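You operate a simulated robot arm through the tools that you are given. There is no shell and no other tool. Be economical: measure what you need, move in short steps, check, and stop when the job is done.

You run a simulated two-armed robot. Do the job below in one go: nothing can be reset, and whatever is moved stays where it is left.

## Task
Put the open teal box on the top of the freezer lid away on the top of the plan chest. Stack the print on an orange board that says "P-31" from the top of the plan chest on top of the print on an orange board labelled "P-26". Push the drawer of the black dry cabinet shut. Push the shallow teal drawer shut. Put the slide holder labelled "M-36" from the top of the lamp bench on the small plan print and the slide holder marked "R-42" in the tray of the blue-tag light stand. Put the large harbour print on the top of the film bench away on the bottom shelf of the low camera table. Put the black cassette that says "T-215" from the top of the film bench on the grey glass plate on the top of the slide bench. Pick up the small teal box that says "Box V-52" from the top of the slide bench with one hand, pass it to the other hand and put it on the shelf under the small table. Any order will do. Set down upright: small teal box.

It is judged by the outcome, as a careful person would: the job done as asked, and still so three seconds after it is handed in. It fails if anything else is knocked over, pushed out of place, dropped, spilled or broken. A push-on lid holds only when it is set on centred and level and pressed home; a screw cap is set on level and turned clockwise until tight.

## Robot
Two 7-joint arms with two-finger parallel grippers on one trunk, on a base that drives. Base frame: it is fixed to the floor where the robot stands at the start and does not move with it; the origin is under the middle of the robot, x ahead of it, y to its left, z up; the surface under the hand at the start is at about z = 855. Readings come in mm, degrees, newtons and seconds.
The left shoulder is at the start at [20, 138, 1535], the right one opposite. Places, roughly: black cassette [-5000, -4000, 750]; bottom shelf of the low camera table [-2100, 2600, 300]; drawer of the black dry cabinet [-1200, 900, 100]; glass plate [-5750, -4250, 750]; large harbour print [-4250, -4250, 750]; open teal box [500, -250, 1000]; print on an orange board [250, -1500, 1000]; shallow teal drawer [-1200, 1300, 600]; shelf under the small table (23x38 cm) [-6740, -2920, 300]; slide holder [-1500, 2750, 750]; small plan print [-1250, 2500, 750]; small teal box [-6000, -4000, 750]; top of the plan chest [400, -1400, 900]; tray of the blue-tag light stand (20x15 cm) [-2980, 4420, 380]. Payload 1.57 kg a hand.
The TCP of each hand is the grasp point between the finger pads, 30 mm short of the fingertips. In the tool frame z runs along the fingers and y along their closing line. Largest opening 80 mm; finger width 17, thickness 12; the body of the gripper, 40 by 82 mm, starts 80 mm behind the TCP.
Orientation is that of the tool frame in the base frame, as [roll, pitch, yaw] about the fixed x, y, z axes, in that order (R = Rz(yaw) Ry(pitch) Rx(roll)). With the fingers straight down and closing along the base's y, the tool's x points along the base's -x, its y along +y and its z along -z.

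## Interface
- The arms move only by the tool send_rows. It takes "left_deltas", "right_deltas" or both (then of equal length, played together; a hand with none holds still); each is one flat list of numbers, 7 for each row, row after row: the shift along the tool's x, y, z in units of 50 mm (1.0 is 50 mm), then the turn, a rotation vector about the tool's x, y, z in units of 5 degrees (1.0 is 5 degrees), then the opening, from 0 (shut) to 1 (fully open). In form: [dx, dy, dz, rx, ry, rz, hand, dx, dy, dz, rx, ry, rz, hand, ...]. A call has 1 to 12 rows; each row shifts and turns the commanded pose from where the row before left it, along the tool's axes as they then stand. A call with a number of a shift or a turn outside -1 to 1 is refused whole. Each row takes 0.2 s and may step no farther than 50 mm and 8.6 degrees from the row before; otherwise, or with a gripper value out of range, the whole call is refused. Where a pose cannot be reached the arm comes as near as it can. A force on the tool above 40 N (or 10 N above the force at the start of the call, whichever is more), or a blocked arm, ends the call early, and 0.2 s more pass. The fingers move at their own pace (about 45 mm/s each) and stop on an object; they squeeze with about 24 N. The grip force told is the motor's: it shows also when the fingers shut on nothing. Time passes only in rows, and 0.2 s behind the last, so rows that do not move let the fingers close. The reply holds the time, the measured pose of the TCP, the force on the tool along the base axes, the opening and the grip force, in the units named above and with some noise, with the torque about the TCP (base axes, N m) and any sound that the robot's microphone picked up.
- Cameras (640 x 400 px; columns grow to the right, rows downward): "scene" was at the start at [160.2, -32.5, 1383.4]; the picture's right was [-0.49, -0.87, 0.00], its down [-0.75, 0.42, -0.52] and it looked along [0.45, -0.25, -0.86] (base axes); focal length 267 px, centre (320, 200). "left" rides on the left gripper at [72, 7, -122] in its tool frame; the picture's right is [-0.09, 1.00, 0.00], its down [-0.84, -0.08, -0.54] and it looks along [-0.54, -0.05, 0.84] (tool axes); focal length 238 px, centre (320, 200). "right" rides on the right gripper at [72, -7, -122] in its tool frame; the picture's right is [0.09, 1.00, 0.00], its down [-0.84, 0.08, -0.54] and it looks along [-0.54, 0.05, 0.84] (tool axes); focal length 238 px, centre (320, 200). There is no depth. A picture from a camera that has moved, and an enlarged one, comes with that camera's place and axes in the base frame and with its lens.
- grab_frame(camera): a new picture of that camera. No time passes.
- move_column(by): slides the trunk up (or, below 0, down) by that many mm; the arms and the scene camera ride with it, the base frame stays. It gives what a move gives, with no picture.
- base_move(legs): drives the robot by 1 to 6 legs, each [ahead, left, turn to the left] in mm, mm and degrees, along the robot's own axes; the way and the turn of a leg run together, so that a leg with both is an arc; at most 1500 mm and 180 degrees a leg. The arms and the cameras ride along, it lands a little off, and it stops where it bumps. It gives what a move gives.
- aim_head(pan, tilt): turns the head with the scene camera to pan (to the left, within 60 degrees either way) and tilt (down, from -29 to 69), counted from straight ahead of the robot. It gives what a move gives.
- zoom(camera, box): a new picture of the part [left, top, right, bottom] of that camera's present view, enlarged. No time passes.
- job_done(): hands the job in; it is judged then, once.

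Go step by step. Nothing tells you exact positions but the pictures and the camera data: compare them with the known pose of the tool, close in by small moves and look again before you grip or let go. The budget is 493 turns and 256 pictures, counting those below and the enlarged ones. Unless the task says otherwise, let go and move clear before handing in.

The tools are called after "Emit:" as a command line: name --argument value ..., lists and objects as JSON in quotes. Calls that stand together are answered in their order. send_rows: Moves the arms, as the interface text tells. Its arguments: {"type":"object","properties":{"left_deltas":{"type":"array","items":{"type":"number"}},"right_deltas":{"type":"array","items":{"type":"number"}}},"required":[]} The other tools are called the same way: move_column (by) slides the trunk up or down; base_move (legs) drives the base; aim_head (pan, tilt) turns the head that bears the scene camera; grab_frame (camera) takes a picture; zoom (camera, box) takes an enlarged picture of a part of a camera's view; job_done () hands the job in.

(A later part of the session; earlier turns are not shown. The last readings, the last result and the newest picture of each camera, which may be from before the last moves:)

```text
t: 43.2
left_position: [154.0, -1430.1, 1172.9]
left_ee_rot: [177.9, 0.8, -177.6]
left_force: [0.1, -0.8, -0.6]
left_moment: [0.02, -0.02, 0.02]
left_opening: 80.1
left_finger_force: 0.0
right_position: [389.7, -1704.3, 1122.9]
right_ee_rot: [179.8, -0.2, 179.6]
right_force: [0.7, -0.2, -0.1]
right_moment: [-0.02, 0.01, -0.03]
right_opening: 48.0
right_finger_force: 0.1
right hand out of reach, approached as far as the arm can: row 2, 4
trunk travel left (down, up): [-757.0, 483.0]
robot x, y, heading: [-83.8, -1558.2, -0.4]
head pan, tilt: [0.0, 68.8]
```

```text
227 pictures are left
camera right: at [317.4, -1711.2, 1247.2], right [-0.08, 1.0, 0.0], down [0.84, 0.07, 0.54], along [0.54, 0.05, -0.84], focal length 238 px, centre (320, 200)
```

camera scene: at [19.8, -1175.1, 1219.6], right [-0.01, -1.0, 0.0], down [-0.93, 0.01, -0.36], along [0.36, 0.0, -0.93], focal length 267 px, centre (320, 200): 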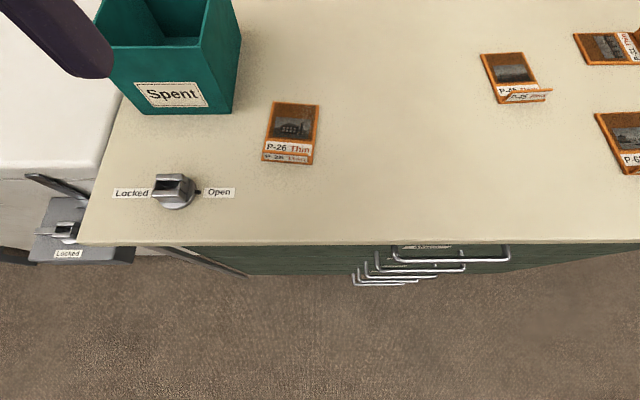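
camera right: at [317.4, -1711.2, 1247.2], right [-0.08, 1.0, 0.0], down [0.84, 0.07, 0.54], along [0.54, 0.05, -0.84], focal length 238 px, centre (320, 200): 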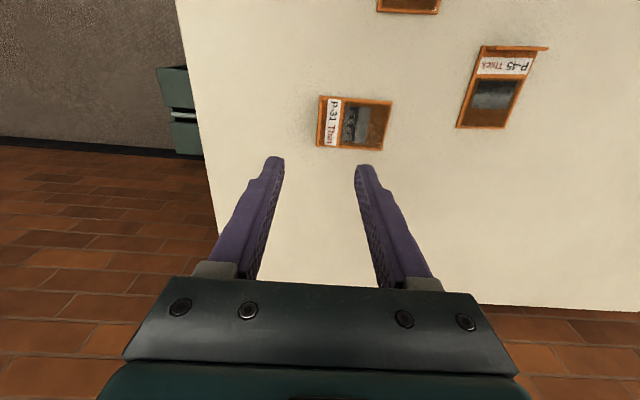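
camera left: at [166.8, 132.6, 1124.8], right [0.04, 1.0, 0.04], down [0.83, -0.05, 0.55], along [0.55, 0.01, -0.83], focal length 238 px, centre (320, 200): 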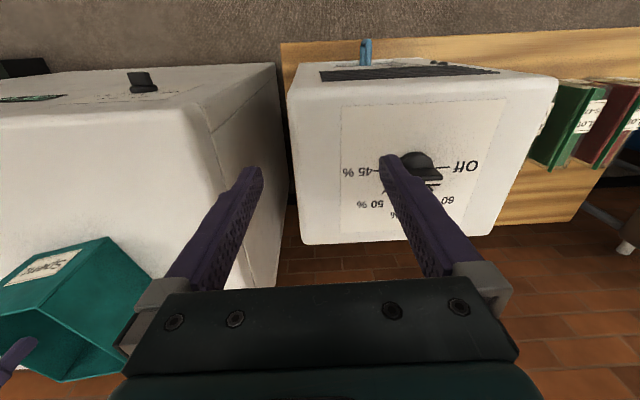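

TCP is lined up over the P-31 lip. Lower with the trunk to just above it and look again.

Emit:
move_column --by -140

Emit:
send_rows --right_deltas '[-0.2, 0.06, 0, 0, 0, 0, 0.4]'

Emit:
grab_frame --camera "right"

Emit:
aim_head --pan -15 --tilt 30

Emit:
grab_frame --camera "scene"

```text
t: 44.9
left_position: [155.4, -1430.4, 1031.8]
left_ee_rot: [177.9, 0.8, -177.5]
left_force: [-0.1, -0.3, 0.4]
left_moment: [0.01, -0.03, -0.01]
left_opening: 80.0
left_finger_force: 0.1
right_position: [389.2, -1704.5, 984.2]
right_ee_rot: [-179.9, -0.1, 179.6]
right_force: [0.5, 0.2, 0.2]
right_moment: [-0.02, -0.01, 0.0]
right_opening: 48.3
right_finger_force: 0.1
trunk travel left (down, up): [-617.0, 623.0]
robot x, y, heading: [-86.5, -1559.8, -0.6]
head pan, tilt: [0.0, 68.8]
```

```text
t: 45.3
left_position: [155.4, -1430.2, 1032.1]
left_ee_rot: [177.9, 0.8, -177.5]
left_force: [-0.1, 0.7, -0.2]
left_moment: [-0.05, 0.0, 0.0]
left_opening: 80.0
left_finger_force: 0.1
right_position: [389.0, -1705.6, 985.1]
right_ee_rot: [-179.8, -0.1, 179.7]
right_force: [0.5, 0.4, 0.2]
right_moment: [-0.01, 0.0, 0.01]
right_opening: 32.1
right_finger_force: 0.0
right hand out of reach, approached as far as the arm can: row 1
trunk travel left (down, up): [-617.0, 623.0]
robot x, y, heading: [-88.5, -1559.9, -0.6]
head pan, tilt: [0.0, 68.8]
```

```text
226 pictures are left
camera right: at [317.4, -1711.8, 1107.2], right [-0.09, 1.0, 0.0], down [0.84, 0.07, 0.54], along [0.54, 0.05, -0.84], focal length 238 px, centre (320, 200)
```

right: 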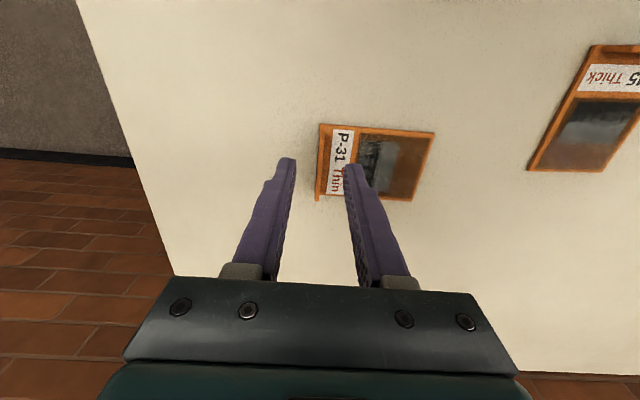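

```text
t: 46.3
left_position: [154.5, -1430.9, 1031.9]
left_ee_rot: [177.8, 0.7, -177.4]
left_force: [0.1, 0.4, -0.1]
left_moment: [-0.02, -0.01, 0.02]
left_opening: 80.1
left_finger_force: 0.1
right_position: [389.4, -1704.3, 984.8]
right_ee_rot: [-180.0, 0.0, 179.6]
right_force: [0.0, 0.2, -0.3]
right_moment: [0.06, 0.01, -0.01]
right_opening: 32.0
right_finger_force: 0.0
trunk travel left (down, up): [-617.0, 623.0]
robot x, y, heading: [-83.9, -1558.4, -0.8]
head pan, tilt: [-15.0, 30.0]
```

```text
225 pictures are left
camera scene: at [102.5, -1585.0, 1131.0], right [-0.27, -0.96, 0.0], down [-0.48, 0.13, -0.87], along [0.83, -0.23, -0.5], focal length 267 px, centre (320, 200)
```

scene: 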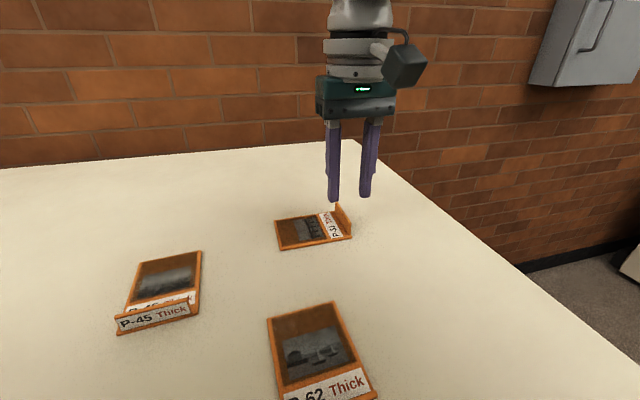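

Emit:
move_column --by -30

Emit:
zoom --camera "scene" --box '[240, 120, 440, 245]'

Emit:
zoom --camera "right" --box '[220, 100, 460, 250]'

```text
t: 47.1
left_position: [156.0, -1429.4, 1002.6]
left_ee_rot: [177.9, 0.8, -177.5]
left_force: [0.3, 0.2, -0.2]
left_moment: [-0.02, -0.04, 0.0]
left_opening: 79.7
left_finger_force: 0.0
right_position: [389.8, -1705.2, 955.1]
right_ee_rot: [-179.9, -0.2, 179.7]
right_force: [0.3, -0.3, 0.0]
right_moment: [0.02, 0.0, 0.03]
right_opening: 31.9
right_finger_force: 0.1
trunk travel left (down, up): [-587.0, 653.0]
robot x, y, heading: [-85.9, -1558.0, -0.6]
head pan, tilt: [-15.0, 30.0]
```

```text
3.20 times, centred on (340, 182) of scene
camera zoom: at [102.6, -1585.0, 1101.0], right [-0.27, -0.96, 0.0], down [-0.48, 0.13, -0.87], along [0.83, -0.23, -0.5], focal length 854 px, centre (256, 256)
```

zoom: 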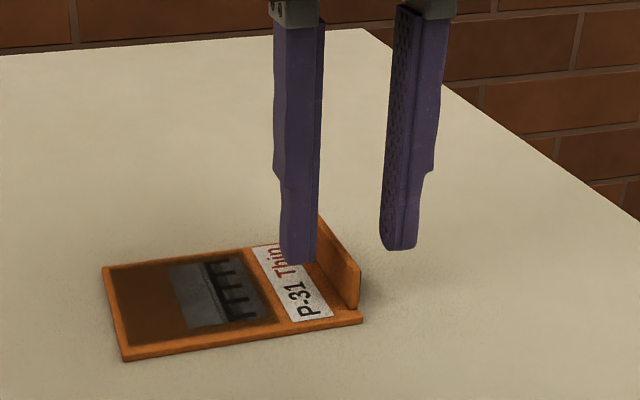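

```text
2.67 times, centred on (340, 175) of right
camera zoom: at [317.5, -1711.8, 1077.2], right [-0.09, 1.0, 0.0], down [0.84, 0.07, 0.54], along [0.54, 0.05, -0.84], focal length 636 px, centre (267, 267)
```

zoom: 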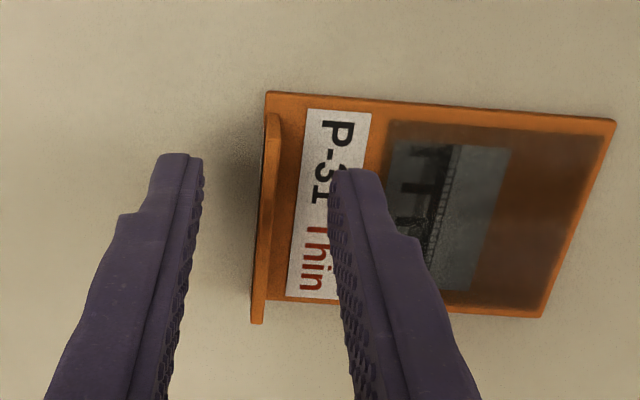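

Emit:
move_column --by -13

Emit:
zoom --camera "scene" --box '[240, 120, 440, 245]'

```text
t: 47.7
left_position: [155.3, -1430.9, 988.4]
left_ee_rot: [177.9, 0.8, -177.6]
left_force: [0.0, -0.6, -0.2]
left_moment: [0.02, 0.01, 0.0]
left_opening: 80.3
left_finger_force: 0.1
right_position: [389.2, -1705.0, 940.6]
right_ee_rot: [-179.9, -0.1, 179.7]
right_force: [-0.1, 0.5, -0.1]
right_moment: [-0.01, -0.01, -0.03]
right_opening: 32.0
right_finger_force: 0.1
trunk travel left (down, up): [-574.0, 666.0]
robot x, y, heading: [-83.6, -1560.8, -0.5]
head pan, tilt: [-15.0, 30.0]
```

```text
3.20 times, centred on (340, 182) of scene
camera zoom: at [102.6, -1585.0, 1088.0], right [-0.27, -0.96, 0.0], down [-0.48, 0.13, -0.87], along [0.83, -0.23, -0.5], focal length 854 px, centre (256, 256)
```

zoom: 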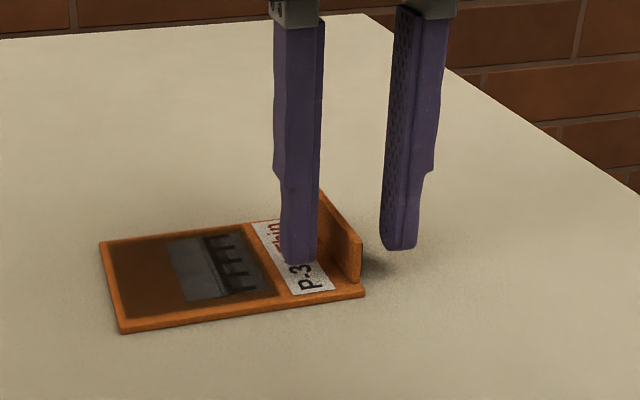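

Emit:
move_column --by -4

Emit:
send_rows --right_deltas '[0, 0, 0, 0, 0, 0, 0.1, 0, 0, 0, 0, 0, 0, 0, 0, 0, 0, 0, 0, 0, 0, 0, 0, 0, 0, 0, 0, 0]'

Emit:
zoom --camera "scene" --box '[240, 120, 440, 245]'

```text
t: 48.2
left_position: [155.1, -1431.2, 985.3]
left_ee_rot: [177.9, 0.8, -177.6]
left_force: [-0.4, -0.3, 0.1]
left_moment: [0.0, -0.02, 0.03]
left_opening: 79.9
left_finger_force: 0.2
right_position: [390.3, -1705.0, 937.2]
right_ee_rot: [-180.0, 0.0, 179.6]
right_force: [-0.1, 1.3, 0.3]
right_moment: [0.01, 0.0, 0.01]
right_opening: 32.1
right_finger_force: 0.0
trunk travel left (down, up): [-570.0, 670.0]
robot x, y, heading: [-88.3, -1557.5, -0.5]
head pan, tilt: [-15.0, 30.0]
```

```text
t: 49.2
left_position: [154.6, -1431.1, 984.9]
left_ee_rot: [177.9, 0.9, -177.5]
left_force: [2.2, 0.1, -0.7]
left_moment: [-0.01, 0.01, -0.01]
left_opening: 80.0
left_finger_force: 0.1
right_position: [389.5, -1706.4, 937.6]
right_ee_rot: [-179.9, -0.1, 179.6]
right_force: [-0.7, -0.1, 0.6]
right_moment: [0.02, 0.01, 0.0]
right_opening: 2.9
right_finger_force: 23.8
trunk travel left (down, up): [-570.0, 670.0]
robot x, y, heading: [-84.2, -1562.0, -0.5]
head pan, tilt: [-15.0, 30.0]
```

```text
3.20 times, centred on (340, 182) of scene
camera zoom: at [102.5, -1585.0, 1084.1], right [-0.27, -0.96, 0.0], down [-0.48, 0.13, -0.87], along [0.83, -0.23, -0.5], focal length 854 px, centre (256, 256)
```

zoom: 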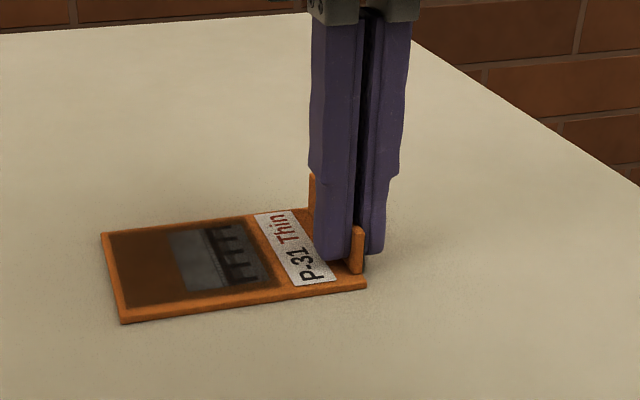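

P-31's lip is gripped (2.9 mm). Lift, back off, go left toward P-26, and turn the hand +90° so the lip faces away.

Emit:
move_column --by 130

Emit:
base_move --legs '[[-85, 0, 0.4], [0, 500, 0]]'

Emit:
send_rows --right_deltas '[0.8, 0, 0, 0, 0, -1, 0, 0.8, 0, 0, 0, 0, -1, 0, 0.6, 0, 0, 0, 0, -1, 0, 0, 0, 0, 0, 0, -1, 0, 0, 0, 0, 0, 0, -1, 0, 0, 0, 0, 0, 0, -1, 0, 0, 0, 0, 0, 0, -1, 0, 0, 0, 0, 0, 0, -1, 0, 0, 0, 0, 0, 0, -1, 0]'

Emit:
grab_frame --camera "right"

```text
t: 50.8
left_position: [154.5, -1431.2, 1114.3]
left_ee_rot: [177.9, 0.8, -177.5]
left_force: [0.1, -0.1, -0.4]
left_moment: [0.01, 0.02, 0.0]
left_opening: 80.3
left_finger_force: 0.0
right_position: [390.4, -1705.0, 1068.3]
right_ee_rot: [-179.9, -0.1, 179.5]
right_force: [0.2, 0.6, -0.7]
right_moment: [0.01, -0.01, -0.03]
right_opening: 2.7
right_finger_force: 24.2
trunk travel left (down, up): [-700.0, 540.0]
robot x, y, heading: [-87.3, -1562.7, -0.7]
head pan, tilt: [-15.0, 30.0]
```

```text
t: 54.4
left_position: [70.3, -931.4, 1115.7]
left_ee_rot: [177.9, 0.7, -176.9]
left_force: [0.6, -0.2, -1.1]
left_moment: [0.03, 0.0, 0.01]
left_opening: 80.1
left_finger_force: 0.0
right_position: [307.5, -1205.0, 1068.1]
right_ee_rot: [180.0, -0.1, -179.8]
right_force: [-0.9, 0.8, 0.2]
right_moment: [0.0, 0.01, 0.0]
right_opening: 2.7
right_finger_force: 24.1
trunk travel left (down, up): [-700.0, 540.0]
robot x, y, heading: [-169.6, -1065.7, -0.4]
head pan, tilt: [-15.0, 30.0]
```

```text
t: 56.4
left_position: [69.6, -931.6, 1115.7]
left_ee_rot: [177.8, 0.8, -176.9]
left_force: [0.8, -0.4, 0.5]
left_moment: [0.0, -0.01, 0.03]
left_opening: 80.0
left_finger_force: 0.1
right_position: [303.5, -1199.4, 1055.5]
right_ee_rot: [-180.0, -0.1, -134.8]
right_force: [0.1, 0.0, 0.1]
right_moment: [-0.03, 0.01, -0.02]
right_opening: 2.9
right_finger_force: 24.0
right hand out of reach, approached as far as the arm can: row 1, 2, 3
trunk travel left (down, up): [-700.0, 540.0]
robot x, y, heading: [-171.3, -1063.3, -0.0]
head pan, tilt: [-15.0, 30.0]
```

```text
220 pictures are left
camera right: at [258.1, -1254.4, 1177.8], right [-0.77, 0.64, 0.0], down [0.54, 0.65, 0.54], along [0.34, 0.42, -0.84], focal length 238 px, centre (320, 200)
```

right: 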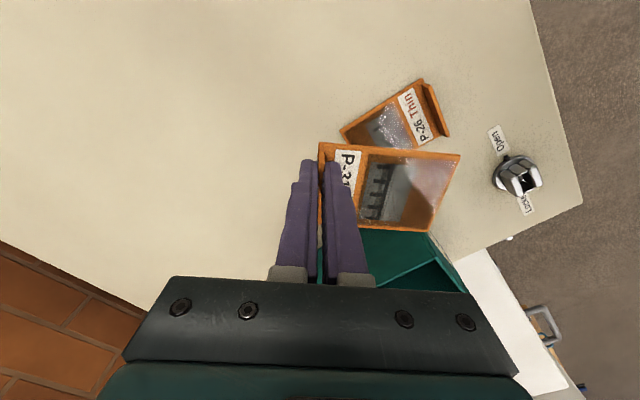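

Emit:
send_rows --right_deltas '[0, 0, 0, 0, 0, -1, 0, 0, 0, 0, 0, 0, -1, 0, 0, 0, 0, 0, 0, -1, 0, 0, 0, 0, 0, 0, -1, 0, 0, 0, 0, 0, 0, -1, 0, 0, 0, 0, 0, 0, -1, 0, 0, 0, 0, 0, 0, -1, 0, 0, 0, 0, 0, 0, -1, 0]'

Emit:
grab_frame --camera "right"

Emit:
aim_head --pan -5 --tilt 50

Emit:
grab_frame --camera "scene"

```text
t: 58.2
left_position: [70.7, -932.4, 1115.4]
left_ee_rot: [177.9, 0.9, -177.0]
left_force: [-0.5, -0.5, -0.1]
left_moment: [0.0, 0.01, 0.02]
left_opening: 80.0
left_finger_force: 0.2
right_position: [304.3, -1198.8, 1055.3]
right_ee_rot: [180.0, 0.0, -94.8]
right_force: [-0.5, -1.0, -0.9]
right_moment: [0.02, -0.03, 0.03]
right_opening: 2.8
right_finger_force: 23.8
trunk travel left (down, up): [-700.0, 540.0]
robot x, y, heading: [-169.3, -1065.3, 0.1]
head pan, tilt: [-15.0, 30.0]
```

```text
219 pictures are left
camera right: at [305.3, -1271.3, 1177.9], right [-1.0, -0.01, 0.0], down [-0.01, 0.84, 0.54], along [-0.01, 0.54, -0.84], focal length 238 px, centre (320, 200)
```

right: 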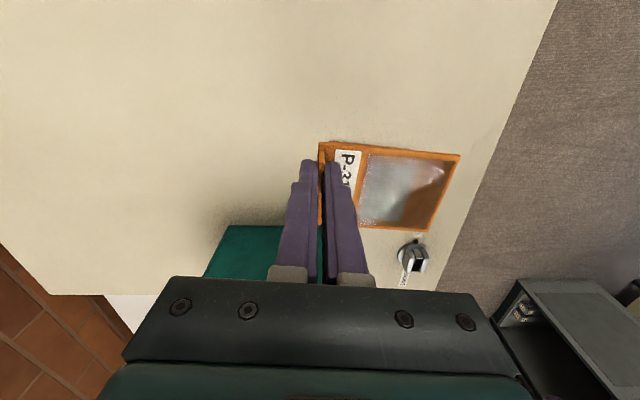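

```text
t: 59.0
left_position: [70.8, -932.3, 1113.8]
left_ee_rot: [178.0, 0.7, -176.9]
left_force: [0.2, -0.5, -0.4]
left_moment: [0.01, 0.01, -0.02]
left_opening: 79.8
left_finger_force: 0.0
right_position: [305.0, -1197.7, 1055.5]
right_ee_rot: [179.8, -0.1, -94.8]
right_force: [0.5, 0.6, -0.5]
right_moment: [-0.01, -0.02, 0.01]
right_opening: 2.7
right_finger_force: 24.1
trunk travel left (down, up): [-700.0, 540.0]
robot x, y, heading: [-168.0, -1062.5, -0.2]
head pan, tilt: [-5.0, 50.0]
```

```text
218 pictures are left
camera scene: at [8.3, -1070.2, 1184.6], right [-0.09, -1.0, 0.0], down [-0.76, 0.07, -0.64], along [0.64, -0.06, -0.77], focal length 267 px, centre (320, 200)
```

scene: 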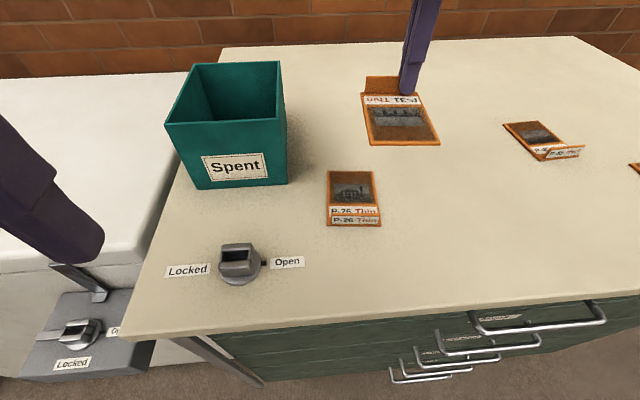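

P-26 center ≈[242,-1136], yaw ≈-5°, matching the hand. Shift over it and descend most of the way.

Emit:
send_rows --right_deltas '[-0.91, 0.18, 0, 0, 0, 0, 0]'

Emit:
move_column --by -80

Emit:
grab_frame --camera "scene"

Emit:
grab_frame --camera "right"

```text
t: 59.5
left_position: [70.9, -931.7, 1113.9]
left_ee_rot: [177.8, 0.9, -177.0]
left_force: [0.5, 0.6, 0.3]
left_moment: [0.02, 0.04, -0.01]
left_opening: 80.0
left_finger_force: 0.1
right_position: [294.5, -1154.9, 1056.9]
right_ee_rot: [179.8, -0.2, -94.9]
right_force: [-1.3, -0.4, -0.5]
right_moment: [0.01, -0.03, 0.01]
right_opening: 2.7
right_finger_force: 23.9
right hand out of reach, approached as far as the arm can: row 1
trunk travel left (down, up): [-700.0, 540.0]
robot x, y, heading: [-168.6, -1062.7, 0.1]
head pan, tilt: [-5.0, 50.0]
```

```text
t: 60.6
left_position: [71.4, -931.9, 1035.8]
left_ee_rot: [177.9, 0.7, -177.0]
left_force: [1.2, -0.1, 0.4]
left_moment: [-0.03, 0.01, 0.01]
left_opening: 80.0
left_finger_force: 0.1
right_position: [294.5, -1154.6, 976.4]
right_ee_rot: [179.8, -0.1, -94.8]
right_force: [-0.5, 0.0, 0.0]
right_moment: [-0.02, -0.05, 0.02]
right_opening: 2.6
right_finger_force: 24.1
trunk travel left (down, up): [-620.0, 620.0]
robot x, y, heading: [-169.0, -1065.5, -0.0]
head pan, tilt: [-5.0, 50.0]
```

```text
217 pictures are left
camera scene: at [8.3, -1070.2, 1104.5], right [-0.09, -1.0, 0.0], down [-0.76, 0.07, -0.64], along [0.64, -0.06, -0.77], focal length 267 px, centre (320, 200)
```

scene: 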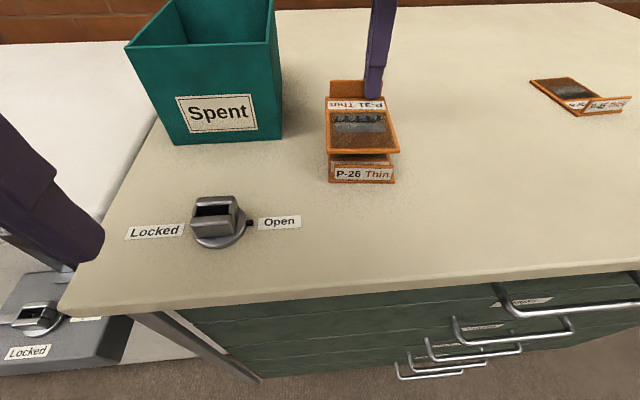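

```text
216 pictures are left
camera right: at [295.5, -1227.4, 1099.3], right [-1.0, -0.01, 0.0], down [-0.01, 0.84, 0.54], along [0.0, 0.54, -0.84], focal length 238 px, centre (320, 200)
```

right: 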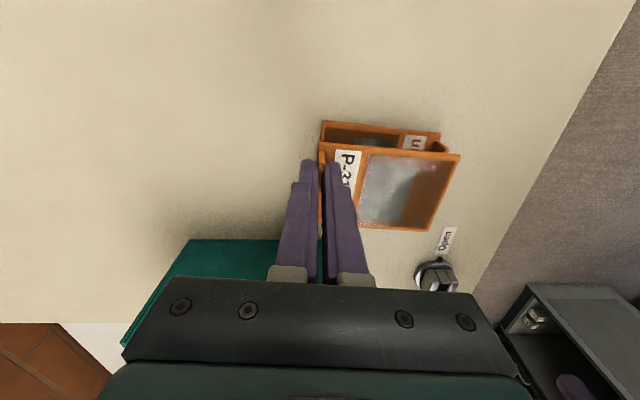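

Emit:
base_move --legs '[[12, 0, 0]]'

Emit:
move_column --by -12

Emit:
zoom --camera "scene" --box '[280, 60, 440, 200]'

Emit:
zoom --camera "right" --box '[280, 90, 500, 250]'

```text
t: 61.4
left_position: [82.5, -932.1, 1034.9]
left_ee_rot: [177.9, 0.8, -177.1]
left_force: [-0.3, -0.2, 0.3]
left_moment: [-0.02, 0.03, 0.01]
left_opening: 79.8
left_finger_force: 0.1
right_position: [308.0, -1154.7, 975.3]
right_ee_rot: [179.9, 0.0, -94.9]
right_force: [0.5, 0.4, -0.5]
right_moment: [-0.01, 0.05, -0.01]
right_opening: 2.7
right_finger_force: 23.7
trunk travel left (down, up): [-620.0, 620.0]
robot x, y, heading: [-158.9, -1064.0, -0.1]
head pan, tilt: [-5.0, 50.0]
```

```text
t: 62.0
left_position: [82.5, -932.7, 1023.2]
left_ee_rot: [178.0, 0.8, -177.1]
left_force: [0.5, -0.5, -0.2]
left_moment: [-0.01, 0.03, 0.01]
left_opening: 80.2
left_finger_force: 0.1
right_position: [307.2, -1155.1, 963.8]
right_ee_rot: [179.9, -0.1, -94.9]
right_force: [-0.6, -0.1, -0.7]
right_moment: [0.01, -0.03, -0.04]
right_opening: 2.8
right_finger_force: 24.1
trunk travel left (down, up): [-608.0, 632.0]
robot x, y, heading: [-158.5, -1065.9, 0.0]
head pan, tilt: [-5.0, 50.0]
```

```text
2.86 times, centred on (360, 130) of scene
camera zoom: at [20.2, -1070.2, 1092.5], right [-0.09, -1.0, 0.0], down [-0.76, 0.07, -0.64], along [0.64, -0.06, -0.77], focal length 762 px, centre (206, 400)
```

zoom: 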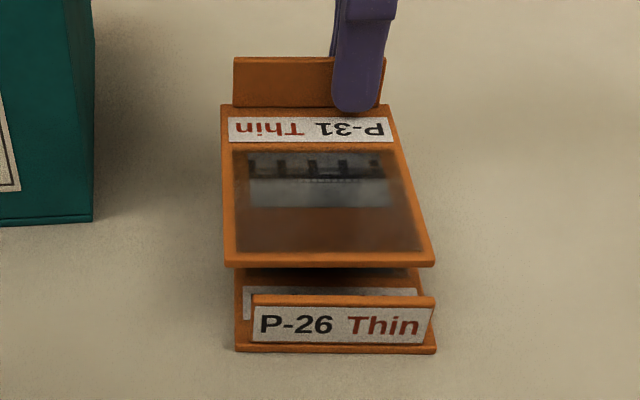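

```text
2.50 times, centred on (390, 170) of right
camera zoom: at [307.3, -1227.3, 1087.2], right [-1.0, -0.01, 0.0], down [0.0, 0.84, 0.54], along [-0.01, 0.54, -0.84], focal length 596 px, centre (145, 275)
```

zoom: 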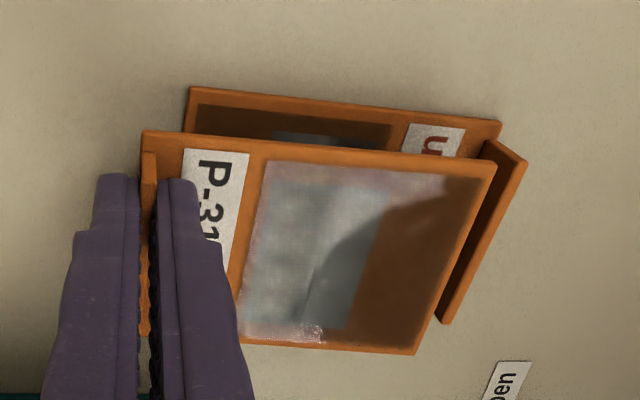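

P-31 hovers just behind P-26's lip, well aligned. Slide 5 mm nearer and lower gently.

Emit:
send_rows --right_deltas '[0.04, 0.1, 0, 0, 0, 0, 0]'

Emit:
move_column --by -14

Emit:
move_column --by -5

Emit:
zoom --camera "scene" --box '[280, 60, 440, 200]'

```text
t: 62.4
left_position: [82.4, -932.1, 1023.4]
left_ee_rot: [177.9, 0.9, -177.0]
left_force: [0.3, 0.1, 0.0]
left_moment: [0.01, 0.04, -0.01]
left_opening: 79.9
left_finger_force: 0.1
right_position: [301.4, -1157.0, 964.8]
right_ee_rot: [180.0, -0.1, -94.9]
right_force: [0.4, -0.4, -0.6]
right_moment: [-0.01, -0.01, 0.0]
right_opening: 2.6
right_finger_force: 24.1
trunk travel left (down, up): [-608.0, 632.0]
robot x, y, heading: [-157.6, -1064.9, -0.0]
head pan, tilt: [-5.0, 50.0]
```

```text
t: 63.0
left_position: [81.7, -932.1, 1008.9]
left_ee_rot: [177.9, 0.8, -176.9]
left_force: [0.6, -0.6, -0.3]
left_moment: [-0.02, 0.02, -0.01]
left_opening: 79.7
left_finger_force: 0.0
right_position: [301.1, -1157.0, 949.7]
right_ee_rot: [179.9, -0.1, -94.9]
right_force: [-0.2, 0.5, 0.0]
right_moment: [0.02, -0.01, 0.0]
right_opening: 2.7
right_finger_force: 23.5
trunk travel left (down, up): [-594.0, 646.0]
robot x, y, heading: [-157.2, -1067.4, -0.0]
head pan, tilt: [-5.0, 50.0]
```

```text
t: 63.5
left_position: [82.4, -932.6, 1004.0]
left_ee_rot: [177.9, 0.9, -177.0]
left_force: [-0.3, 0.4, -0.4]
left_moment: [0.01, 0.03, 0.0]
left_opening: 80.2
left_finger_force: 0.0
right_position: [302.1, -1156.7, 944.2]
right_ee_rot: [179.9, 0.0, -94.8]
right_force: [0.1, -0.1, 0.4]
right_moment: [0.05, -0.01, -0.01]
right_opening: 2.7
right_finger_force: 23.9
trunk travel left (down, up): [-589.0, 651.0]
robot x, y, heading: [-157.4, -1062.4, -0.1]
head pan, tilt: [-5.0, 50.0]
```

```text
2.86 times, centred on (360, 130) of scene
camera zoom: at [20.1, -1070.2, 1073.5], right [-0.09, -1.0, 0.0], down [-0.76, 0.07, -0.64], along [0.64, -0.06, -0.77], focal length 762 px, centre (206, 400)
```

zoom: 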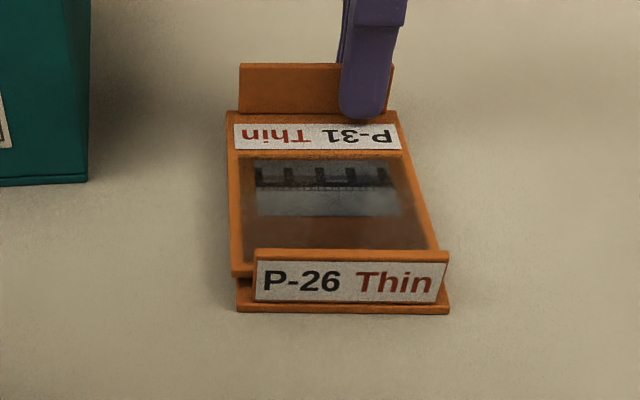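

Emit:
send_rows --right_deltas '[0.09, 0, 0, 0, 0, 0, 0]'

Emit:
move_column --by -3

Emit:
move_column --by -2

Emit:
zoom --camera "scene" --box '[280, 60, 440, 200]'

```text
t: 63.9
left_position: [82.1, -932.3, 1004.3]
left_ee_rot: [177.9, 0.8, -177.0]
left_force: [0.1, 0.5, 0.4]
left_moment: [0.0, -0.05, 0.0]
left_opening: 80.0
left_finger_force: 0.1
right_position: [301.7, -1160.3, 944.4]
right_ee_rot: [179.9, -0.1, -94.9]
right_force: [0.0, 0.1, 0.7]
right_moment: [-0.03, -0.01, -0.01]
right_opening: 2.7
right_finger_force: 23.6
trunk travel left (down, up): [-589.0, 651.0]
robot x, y, heading: [-154.6, -1063.0, -0.1]
head pan, tilt: [-5.0, 50.0]
```

```text
t: 64.5
left_position: [81.6, -931.5, 1000.8]
left_ee_rot: [177.9, 0.7, -177.0]
left_force: [-0.6, -0.5, 0.0]
left_moment: [-0.01, -0.02, -0.02]
left_opening: 79.9
left_finger_force: 0.0
right_position: [302.0, -1162.8, 941.9]
right_ee_rot: [179.8, -0.1, -94.8]
right_force: [1.6, -0.8, 0.2]
right_moment: [0.03, 0.02, 0.02]
right_opening: 2.6
right_finger_force: 24.7
trunk travel left (down, up): [-586.0, 654.0]
robot x, y, heading: [-154.0, -1061.4, 0.0]
head pan, tilt: [-5.0, 50.0]
```

```text
t: 65.0
left_position: [82.4, -931.6, 999.9]
left_ee_rot: [177.8, 0.9, -176.9]
left_force: [0.3, -0.4, 0.5]
left_moment: [-0.01, 0.01, 0.01]
left_opening: 80.4
left_finger_force: 0.0
right_position: [303.2, -1161.8, 939.2]
right_ee_rot: [180.0, -0.1, -94.9]
right_force: [-1.8, -0.6, 7.7]
right_moment: [0.11, 0.12, 0.07]
right_opening: 2.7
right_finger_force: 23.9
trunk travel left (down, up): [-584.0, 656.0]
robot x, y, heading: [-157.6, -1064.4, -0.2]
head pan, tilt: [-5.0, 50.0]
```

```text
2.86 times, centred on (360, 130) of scene
camera zoom: at [20.4, -1070.3, 1068.7], right [-0.09, -1.0, 0.0], down [-0.76, 0.07, -0.64], along [0.64, -0.06, -0.77], focal length 762 px, centre (206, 400)
```

zoom: 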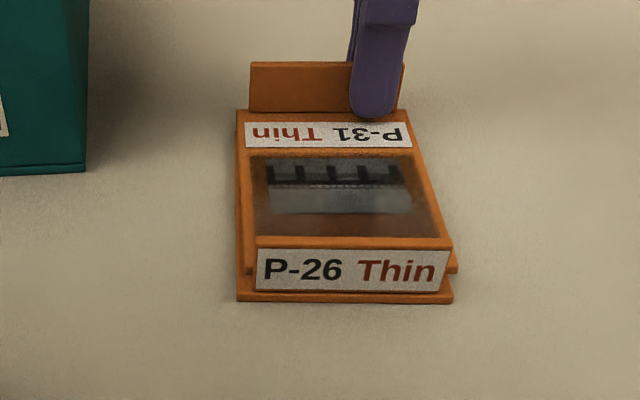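

Contact made and stacked. Release slightly and rise.

Emit:
send_rows --right_deltas '[0, 0, 0, 0, 0, 0, 0.2, 0, 0, 0, 0, 0, 0, 0.3, 0, 0, 0, 0, 0, 0, 0.3]'

Emit:
move_column --by 180

Emit:
grab_frame --camera "scene"

```text
t: 65.8
left_position: [81.8, -932.0, 998.8]
left_ee_rot: [178.0, 0.8, -177.0]
left_force: [-0.2, 0.1, -0.5]
left_moment: [0.0, 0.0, -0.03]
left_opening: 79.9
left_finger_force: 0.0
right_position: [301.2, -1162.0, 939.0]
right_ee_rot: [179.9, 0.0, -94.9]
right_force: [0.3, 0.6, 0.1]
right_moment: [-0.03, 0.0, -0.02]
right_opening: 24.0
right_finger_force: 0.1
trunk travel left (down, up): [-584.0, 656.0]
robot x, y, heading: [-154.8, -1066.6, 0.2]
head pan, tilt: [-5.0, 50.0]
```

```text
t: 67.8
left_position: [82.5, -931.9, 1179.5]
left_ee_rot: [177.9, 0.8, -177.1]
left_force: [-0.5, -0.7, 0.8]
left_moment: [0.01, -0.01, 0.02]
left_opening: 80.0
left_finger_force: 0.1
right_position: [303.1, -1161.0, 1119.8]
right_ee_rot: [179.9, -0.2, -94.9]
right_force: [-0.2, -0.1, 0.5]
right_moment: [0.0, 0.01, -0.01]
right_opening: 23.6
right_finger_force: 0.2
trunk travel left (down, up): [-764.0, 476.0]
robot x, y, heading: [-158.5, -1065.2, 0.1]
head pan, tilt: [-5.0, 50.0]
```

```text
211 pictures are left
camera scene: at [20.1, -1070.2, 1248.5], right [-0.09, -1.0, 0.0], down [-0.76, 0.07, -0.64], along [0.64, -0.06, -0.77], focal length 267 px, centre (320, 200)
```

scene: 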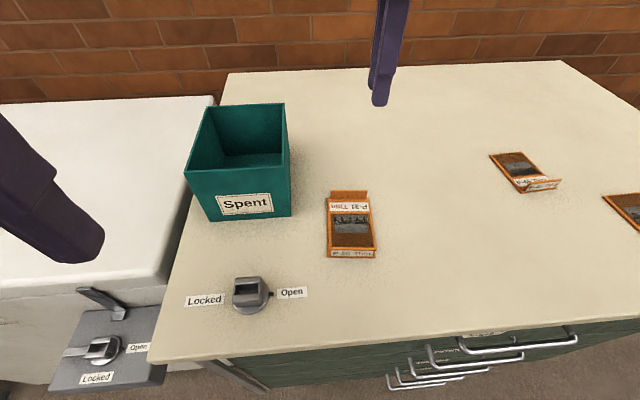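

Both print and box tasks done. Back away, restore the right wrist, and look around toward the drawers.

Emit:
base_move --legs '[[-280, 0, 0]]'

Emit:
send_rows --right_deltas '[0, 0.5, 0, 0, 0, 1, 0.3, 0, 0.5, 0, 0, 0, 1, 0.3, 0, 0.5, 0, 0, 0, 1, 0.3, 0, 0, 0, 0, 0, 1, 0.3, 0, 0, 0, 0, 0, 1, 0.3, 0, 0, 0, 0, 0, 1, 0.3, 0, 0, 0, 0, 0, 1, 0.3, 0, 0, 0, 0, 0, 1, 0.3, 0, 0, 0, 0, 0, 1, 0.3, 0, 0, 0, 0, 0, 1, 0.3, 0, 0, 0, 0, 0, 1, 0.3, 0, 0, 0, 0, 0, 1, 0.3]'

Emit:
send_rows --right_deltas '[0.8, 0, 0, 0, 0, 1, 0.3, 0.8, 0, 0, 0, 0, 1, 0.3, 0.8, 0, 0, 0, 0, 1, 0.3, 0, 0, 0, 0, 0, 1, 0.3, 0, 0, 0, 0, 0, 1, 0.3]'

Emit:
aim_head --pan 60 --tilt 15

Emit:
grab_frame --camera "scene"

```text
t: 69.7
left_position: [-196.4, -931.7, 1180.0]
left_ee_rot: [177.9, 0.8, -176.9]
left_force: [0.2, 0.4, -0.2]
left_moment: [-0.01, -0.05, -0.03]
left_opening: 80.2
left_finger_force: 0.1
right_position: [24.1, -1161.1, 1119.9]
right_ee_rot: [179.9, 0.0, -94.8]
right_force: [-0.3, 0.7, -0.6]
right_moment: [-0.03, -0.01, 0.01]
right_opening: 24.1
right_finger_force: 0.1
trunk travel left (down, up): [-764.0, 476.0]
robot x, y, heading: [-436.8, -1065.6, 0.1]
head pan, tilt: [-5.0, 50.0]
```

```text
t: 72.3
left_position: [-196.9, -932.2, 1179.5]
left_ee_rot: [177.8, 0.8, -176.9]
left_force: [-0.7, -0.7, 0.5]
left_moment: [0.0, 0.01, 0.02]
left_opening: 80.1
left_finger_force: 0.0
right_position: [-50.6, -1148.3, 1120.4]
right_ee_rot: [-180.0, -0.1, -155.1]
right_force: [-0.4, -0.2, -0.2]
right_moment: [0.01, 0.01, -0.01]
right_opening: 24.3
right_finger_force: 0.0
right hand out of reach, approached as far as the arm can: row 2
trunk travel left (down, up): [-764.0, 476.0]
robot x, y, heading: [-437.5, -1063.1, 0.2]
head pan, tilt: [-5.0, 50.0]
```

```text
t: 73.5
left_position: [-196.6, -932.5, 1178.2]
left_ee_rot: [177.8, 0.8, -176.9]
left_force: [0.1, -0.1, -0.4]
left_moment: [0.01, 0.0, -0.02]
left_opening: 79.9
left_finger_force: 0.1
right_position: [-163.4, -1188.6, 1119.6]
right_ee_rot: [-179.9, -0.1, -180.0]
right_force: [1.1, -0.5, -0.1]
right_moment: [0.02, 0.0, -0.04]
right_opening: 24.1
right_finger_force: 0.1
trunk travel left (down, up): [-764.0, 476.0]
robot x, y, heading: [-438.1, -1066.9, 0.2]
head pan, tilt: [-5.0, 50.0]
```

```text
t: 74.9
left_position: [-196.0, -932.3, 1179.1]
left_ee_rot: [178.0, 0.8, -176.9]
left_force: [0.3, -0.8, 0.5]
left_moment: [0.0, -0.01, 0.04]
left_opening: 80.0
left_finger_force: 0.1
right_position: [-163.7, -1189.7, 1120.1]
right_ee_rot: [-179.8, -0.1, -179.8]
right_force: [0.9, -0.2, -0.2]
right_moment: [0.01, 0.01, 0.02]
right_opening: 24.1
right_finger_force: 0.0
trunk travel left (down, up): [-764.0, 476.0]
robot x, y, heading: [-435.7, -1063.8, 0.2]
head pan, tilt: [60.0, 15.0]
```

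```text
210 pictures are left
camera scene: at [-288.7, -982.7, 1302.2], right [0.87, -0.5, 0.0], down [-0.13, -0.22, -0.97], along [0.48, 0.84, -0.26], focal length 267 px, centre (320, 200)
```

scene: 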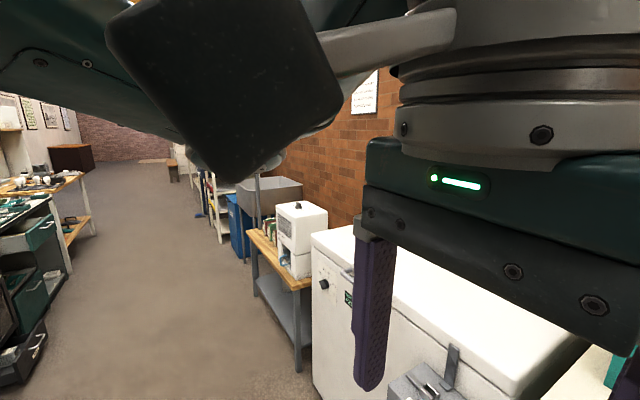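

Corridor along +y with an open-drawer cabinet on the left side. Turn left and look.

Emit:
base_move --legs '[[0, 0, 90], [800, 0, 0]]'

Emit:
aim_head --pan 35 --tilt 25

Emit:
grab_frame --camera "scene"

```text
t: 83.0
left_position: [-559.8, -16.9, 1178.6]
left_ee_rot: [177.9, 0.8, -87.5]
left_force: [-0.2, 0.3, 0.6]
left_moment: [0.04, 0.01, 0.01]
left_opening: 79.9
left_finger_force: 0.1
right_position: [-302.0, 13.2, 1119.0]
right_ee_rot: [-179.9, -0.2, -90.5]
right_force: [0.3, 0.1, 0.2]
right_moment: [0.01, 0.0, 0.01]
right_opening: 24.0
right_finger_force: 0.1
trunk travel left (down, up): [-764.0, 476.0]
robot x, y, heading: [-429.9, -253.9, 89.4]
head pan, tilt: [60.0, 15.0]
```

```text
t: 83.9
left_position: [-559.1, -16.8, 1179.4]
left_ee_rot: [178.0, 1.0, -87.6]
left_force: [-0.4, 0.5, 0.7]
left_moment: [0.01, -0.01, 0.01]
left_opening: 80.1
left_finger_force: 0.1
right_position: [-302.5, 12.9, 1120.7]
right_ee_rot: [-179.9, -0.2, -90.5]
right_force: [0.0, 0.6, -0.9]
right_moment: [-0.01, -0.02, 0.0]
right_opening: 24.0
right_finger_force: 0.0
trunk travel left (down, up): [-764.0, 476.0]
robot x, y, heading: [-429.9, -260.8, 89.5]
head pan, tilt: [35.0, 25.0]
```

```text
209 pictures are left
camera scene: at [-479.9, -81.4, 1286.0], right [0.82, 0.57, 0.0], down [0.24, -0.35, -0.91], along [-0.51, 0.75, -0.42], focal length 267 px, centre (320, 200)
```

scene: 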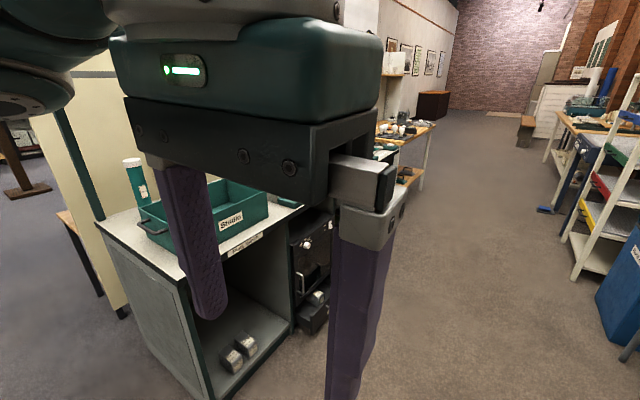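

Emit:
send_rows --left_deltas '[0, 0, 1, 0, 0, 0, 0.5, 0, 0, 1, 0, 0, 0, 0.5, 0, 0, 1, 0, 0, 0, 0.5, 0, 0.5, 0, 0, 0, 0, 0.5]' --right_deltas '[0, 0, 1, 0, 0, 0, 0.3, 0, 0, 1, 0, 0, 0, 0.3, 0, 0, 0, 0, 0, 0, 0.3, 0, 0, 0, 0, 0, 0, 0.3]'

Emit:
base_move --legs '[[900, 0, 0]]'

Emit:
aim_head --pan 50 --tilt 30

Emit:
grab_frame --camera "scene"

```text
t: 84.9
left_position: [-591.2, -15.4, 1029.7]
left_ee_rot: [177.9, 0.8, -87.5]
left_force: [0.6, 0.5, -0.2]
left_moment: [-0.01, 0.01, -0.01]
left_opening: 40.0
left_finger_force: 0.1
right_position: [-303.0, 13.4, 1020.8]
right_ee_rot: [-179.8, -0.1, -90.5]
right_force: [0.9, 0.4, -0.3]
right_moment: [0.0, 0.03, -0.03]
right_opening: 23.8
right_finger_force: 0.0
trunk travel left (down, up): [-764.0, 476.0]
robot x, y, heading: [-432.3, -258.8, 89.3]
head pan, tilt: [35.0, 25.0]
```

```text
t: 89.7
left_position: [-582.0, 891.0, 1031.7]
left_ee_rot: [177.9, 0.7, -87.8]
left_force: [-1.3, 0.3, -0.4]
left_moment: [0.02, 0.03, 0.0]
left_opening: 40.0
left_finger_force: 0.2
right_position: [-290.6, 920.4, 1020.7]
right_ee_rot: [-179.9, -0.1, -90.6]
right_force: [0.1, 0.2, 0.0]
right_moment: [-0.02, 0.01, 0.01]
right_opening: 23.8
right_finger_force: 0.0
trunk travel left (down, up): [-764.0, 476.0]
robot x, y, heading: [-419.1, 651.1, 89.2]
head pan, tilt: [35.0, 25.0]
```

```text
t: 90.4
left_position: [-581.1, 890.5, 1031.3]
left_ee_rot: [177.9, 0.8, -87.7]
left_force: [-0.4, 0.8, -0.1]
left_moment: [-0.02, -0.01, 0.01]
left_opening: 40.0
left_finger_force: 0.1
right_position: [-289.7, 920.0, 1020.5]
right_ee_rot: [180.0, -0.1, -90.6]
right_force: [0.3, 0.0, -0.5]
right_moment: [0.0, -0.02, -0.02]
right_opening: 24.0
right_finger_force: 0.0
trunk travel left (down, up): [-764.0, 476.0]
robot x, y, heading: [-424.7, 646.2, 89.4]
head pan, tilt: [50.0, 30.0]
```

```text
208 pictures are left
camera scene: at [-485.7, 808.6, 1278.1], right [0.65, 0.76, 0.0], down [0.38, -0.33, -0.87], along [-0.66, 0.57, -0.5], focal length 267 px, centre (320, 200)
```

scene: 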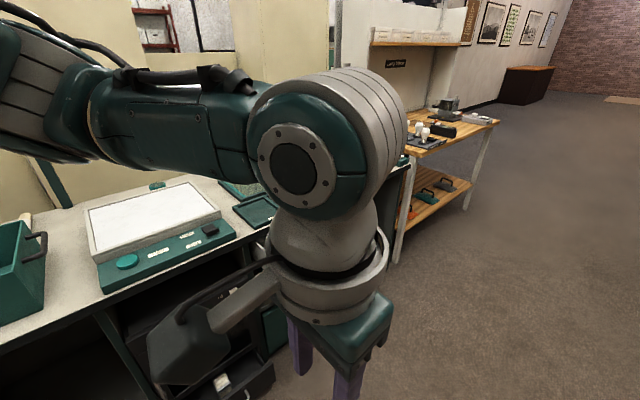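

Emit:
base_move --legs '[[0, 0, 90.5]]'

Emit:
aim_head --pan 0 --tilt 40

Emit:
grab_frame --camera "scene"

```text
t: 94.7
left_position: [-662.2, 488.6, 1031.5]
left_ee_rot: [177.9, 0.8, 2.3]
left_force: [0.0, -0.1, -0.2]
left_moment: [0.01, 0.01, -0.01]
left_opening: 39.7
left_finger_force: 0.0
right_position: [-691.7, 777.3, 1021.5]
right_ee_rot: [-179.9, -0.1, -0.8]
right_force: [-0.1, 0.3, 0.5]
right_moment: [-0.03, -0.01, 0.0]
right_opening: 23.9
right_finger_force: 0.1
trunk travel left (down, up): [-764.0, 476.0]
robot x, y, heading: [-420.8, 645.1, 179.4]
head pan, tilt: [50.0, 30.0]
```

```text
t: 95.8
left_position: [-661.6, 486.9, 1030.9]
left_ee_rot: [177.9, 0.8, 2.3]
left_force: [0.3, 0.5, 0.7]
left_moment: [0.01, -0.02, 0.01]
left_opening: 40.1
left_finger_force: 0.1
right_position: [-690.9, 777.0, 1021.8]
right_ee_rot: [-179.9, -0.1, -0.7]
right_force: [-0.2, 0.4, 0.1]
right_moment: [0.02, 0.02, 0.0]
right_opening: 24.1
right_finger_force: 0.1
trunk travel left (down, up): [-764.0, 476.0]
robot x, y, heading: [-419.1, 648.1, 179.4]
head pan, tilt: [0.0, 40.0]
```

```text
207 pictures are left
camera scene: at [-603.3, 652.0, 1262.7], right [0.01, 1.0, 0.0], down [0.64, -0.01, -0.77], along [-0.77, 0.01, -0.64], focal length 267 px, centre (320, 200)
```

scene: 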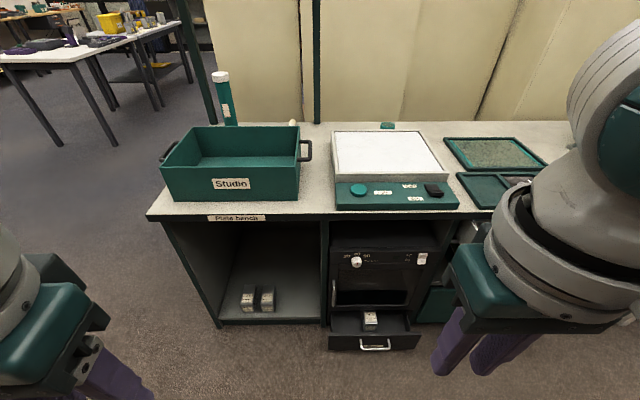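

Emit:
base_move --legs '[[0, -450, 0]]'

Emit:
grab_frame --camera "scene"

```text
t: 98.6
left_position: [-655.3, 939.0, 1030.6]
left_ee_rot: [177.8, 0.8, 2.5]
left_force: [0.0, -0.6, 0.9]
left_moment: [-0.04, -0.01, -0.01]
left_opening: 40.0
left_finger_force: 0.0
right_position: [-686.8, 1228.6, 1021.4]
right_ee_rot: [180.0, 0.0, -0.5]
right_force: [-0.4, 0.4, -0.1]
right_moment: [-0.02, 0.01, 0.0]
right_opening: 24.0
right_finger_force: 0.1
trunk travel left (down, up): [-764.0, 476.0]
robot x, y, heading: [-414.2, 1104.7, 179.5]
head pan, tilt: [0.0, 40.0]
```

```text
206 pictures are left
camera scene: at [-598.1, 1103.6, 1262.7], right [0.01, 1.0, 0.0], down [0.64, -0.01, -0.77], along [-0.77, 0.01, -0.64], focal length 267 px, centre (320, 200)
```

scene: 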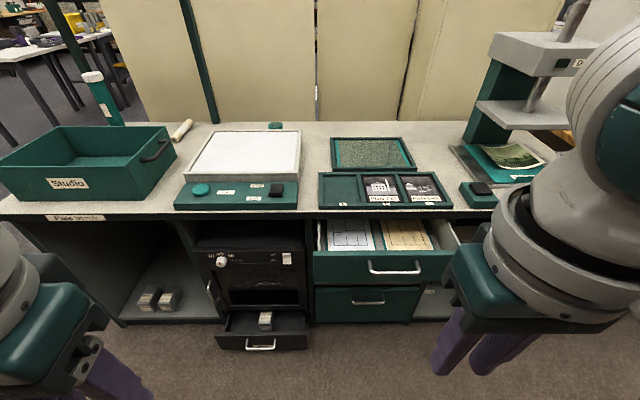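

Teal shallow drawer at y≈1309 and black cabinet drawer at y≈862, both open toward me. Lower the trunk and look again for parallax.

Emit:
move_column --by -400

Emit:
grab_frame --camera "scene"

```text
t: 102.4
left_position: [-656.5, 938.5, 630.7]
left_ee_rot: [177.8, 0.8, 2.6]
left_force: [0.2, -0.5, -0.1]
left_moment: [-0.02, 0.01, 0.02]
left_opening: 40.2
left_finger_force: 0.1
right_position: [-686.3, 1229.1, 621.1]
right_ee_rot: [180.0, -0.1, -0.6]
right_force: [0.0, -0.7, 0.3]
right_moment: [0.0, -0.01, 0.01]
right_opening: 24.2
right_finger_force: 0.1
trunk travel left (down, up): [-364.0, 876.0]
robot x, y, heading: [-413.0, 1103.9, 179.6]
head pan, tilt: [0.0, 40.0]
```

```text
205 pictures are left
camera scene: at [-598.2, 1103.6, 862.7], right [0.01, 1.0, 0.0], down [0.64, -0.01, -0.77], along [-0.77, 0.01, -0.64], focal length 267 px, centre (320, 200)
```

scene: 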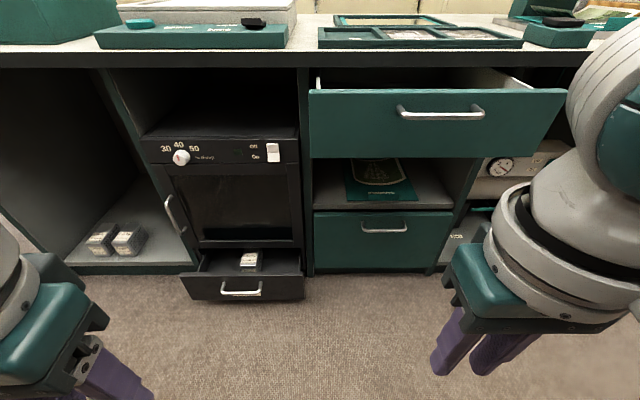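

Teal drawer face at x≈-1037, z 601–726, y centre ≈1290. I'll extend the right hand, close it and tilt the fingers forward 60°.

Emit:
send_rows --right_deltas '[-1, -0.45, 0, 0, 0, 0, 0, -1, -0.45, 0, 0, 0, 0, 0, -0.8, -0.36, 0, 0, 0, 0, 0, 0, 0, 0, 0, -1, 0, 0, 0, 0, 0, 0, -1, 0, 0, 0, 0, 0, 0, -1, 0, 0, 0, 0, 0, 0, -1, 0, 0, 0, 0, 0, 0, -1, 0, 0, 0, 0, 0, 0, -1, 0, 0]'

Emit:
send_rows --right_deltas '[0, 0, 0, 0, -1, 0, 0, 0, 0, 0, 0, -1, 0, 0, 0, 0, 0, 0, -1, 0, 0, 0, 0, 0, 0, -1, 0, 0, 0, 0, 0, 0, -1, 0, 0, 0, 0, 0, 0, -1, 0, 0]'

Emit:
grab_frame --camera "scene"

```text
refused: row 1 steps farther than a row can; nothing moved
```

```text
t: 103.8
left_position: [-655.0, 939.6, 631.7]
left_ee_rot: [177.8, 0.8, 2.5]
left_force: [-0.6, 0.0, -0.1]
left_moment: [0.05, 0.0, 0.0]
left_opening: 40.0
left_finger_force: 0.2
right_position: [-686.3, 1228.3, 620.2]
right_ee_rot: [-179.9, 30.0, -0.4]
right_force: [-0.7, -0.2, 0.4]
right_moment: [0.0, 0.01, 0.02]
right_opening: 0.0
right_finger_force: 21.5
trunk travel left (down, up): [-364.0, 876.0]
robot x, y, heading: [-415.3, 1100.6, 179.3]
head pan, tilt: [0.0, 40.0]
```

```text
204 pictures are left
camera scene: at [-597.7, 1103.5, 862.6], right [0.01, 1.0, 0.0], down [0.64, -0.01, -0.77], along [-0.77, 0.01, -0.64], focal length 267 px, centre (320, 200)
```

scene: 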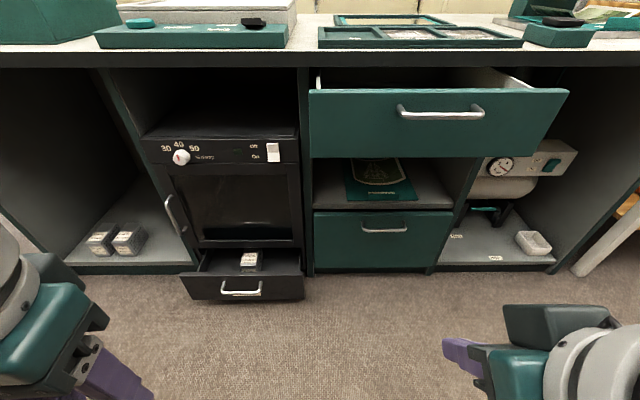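

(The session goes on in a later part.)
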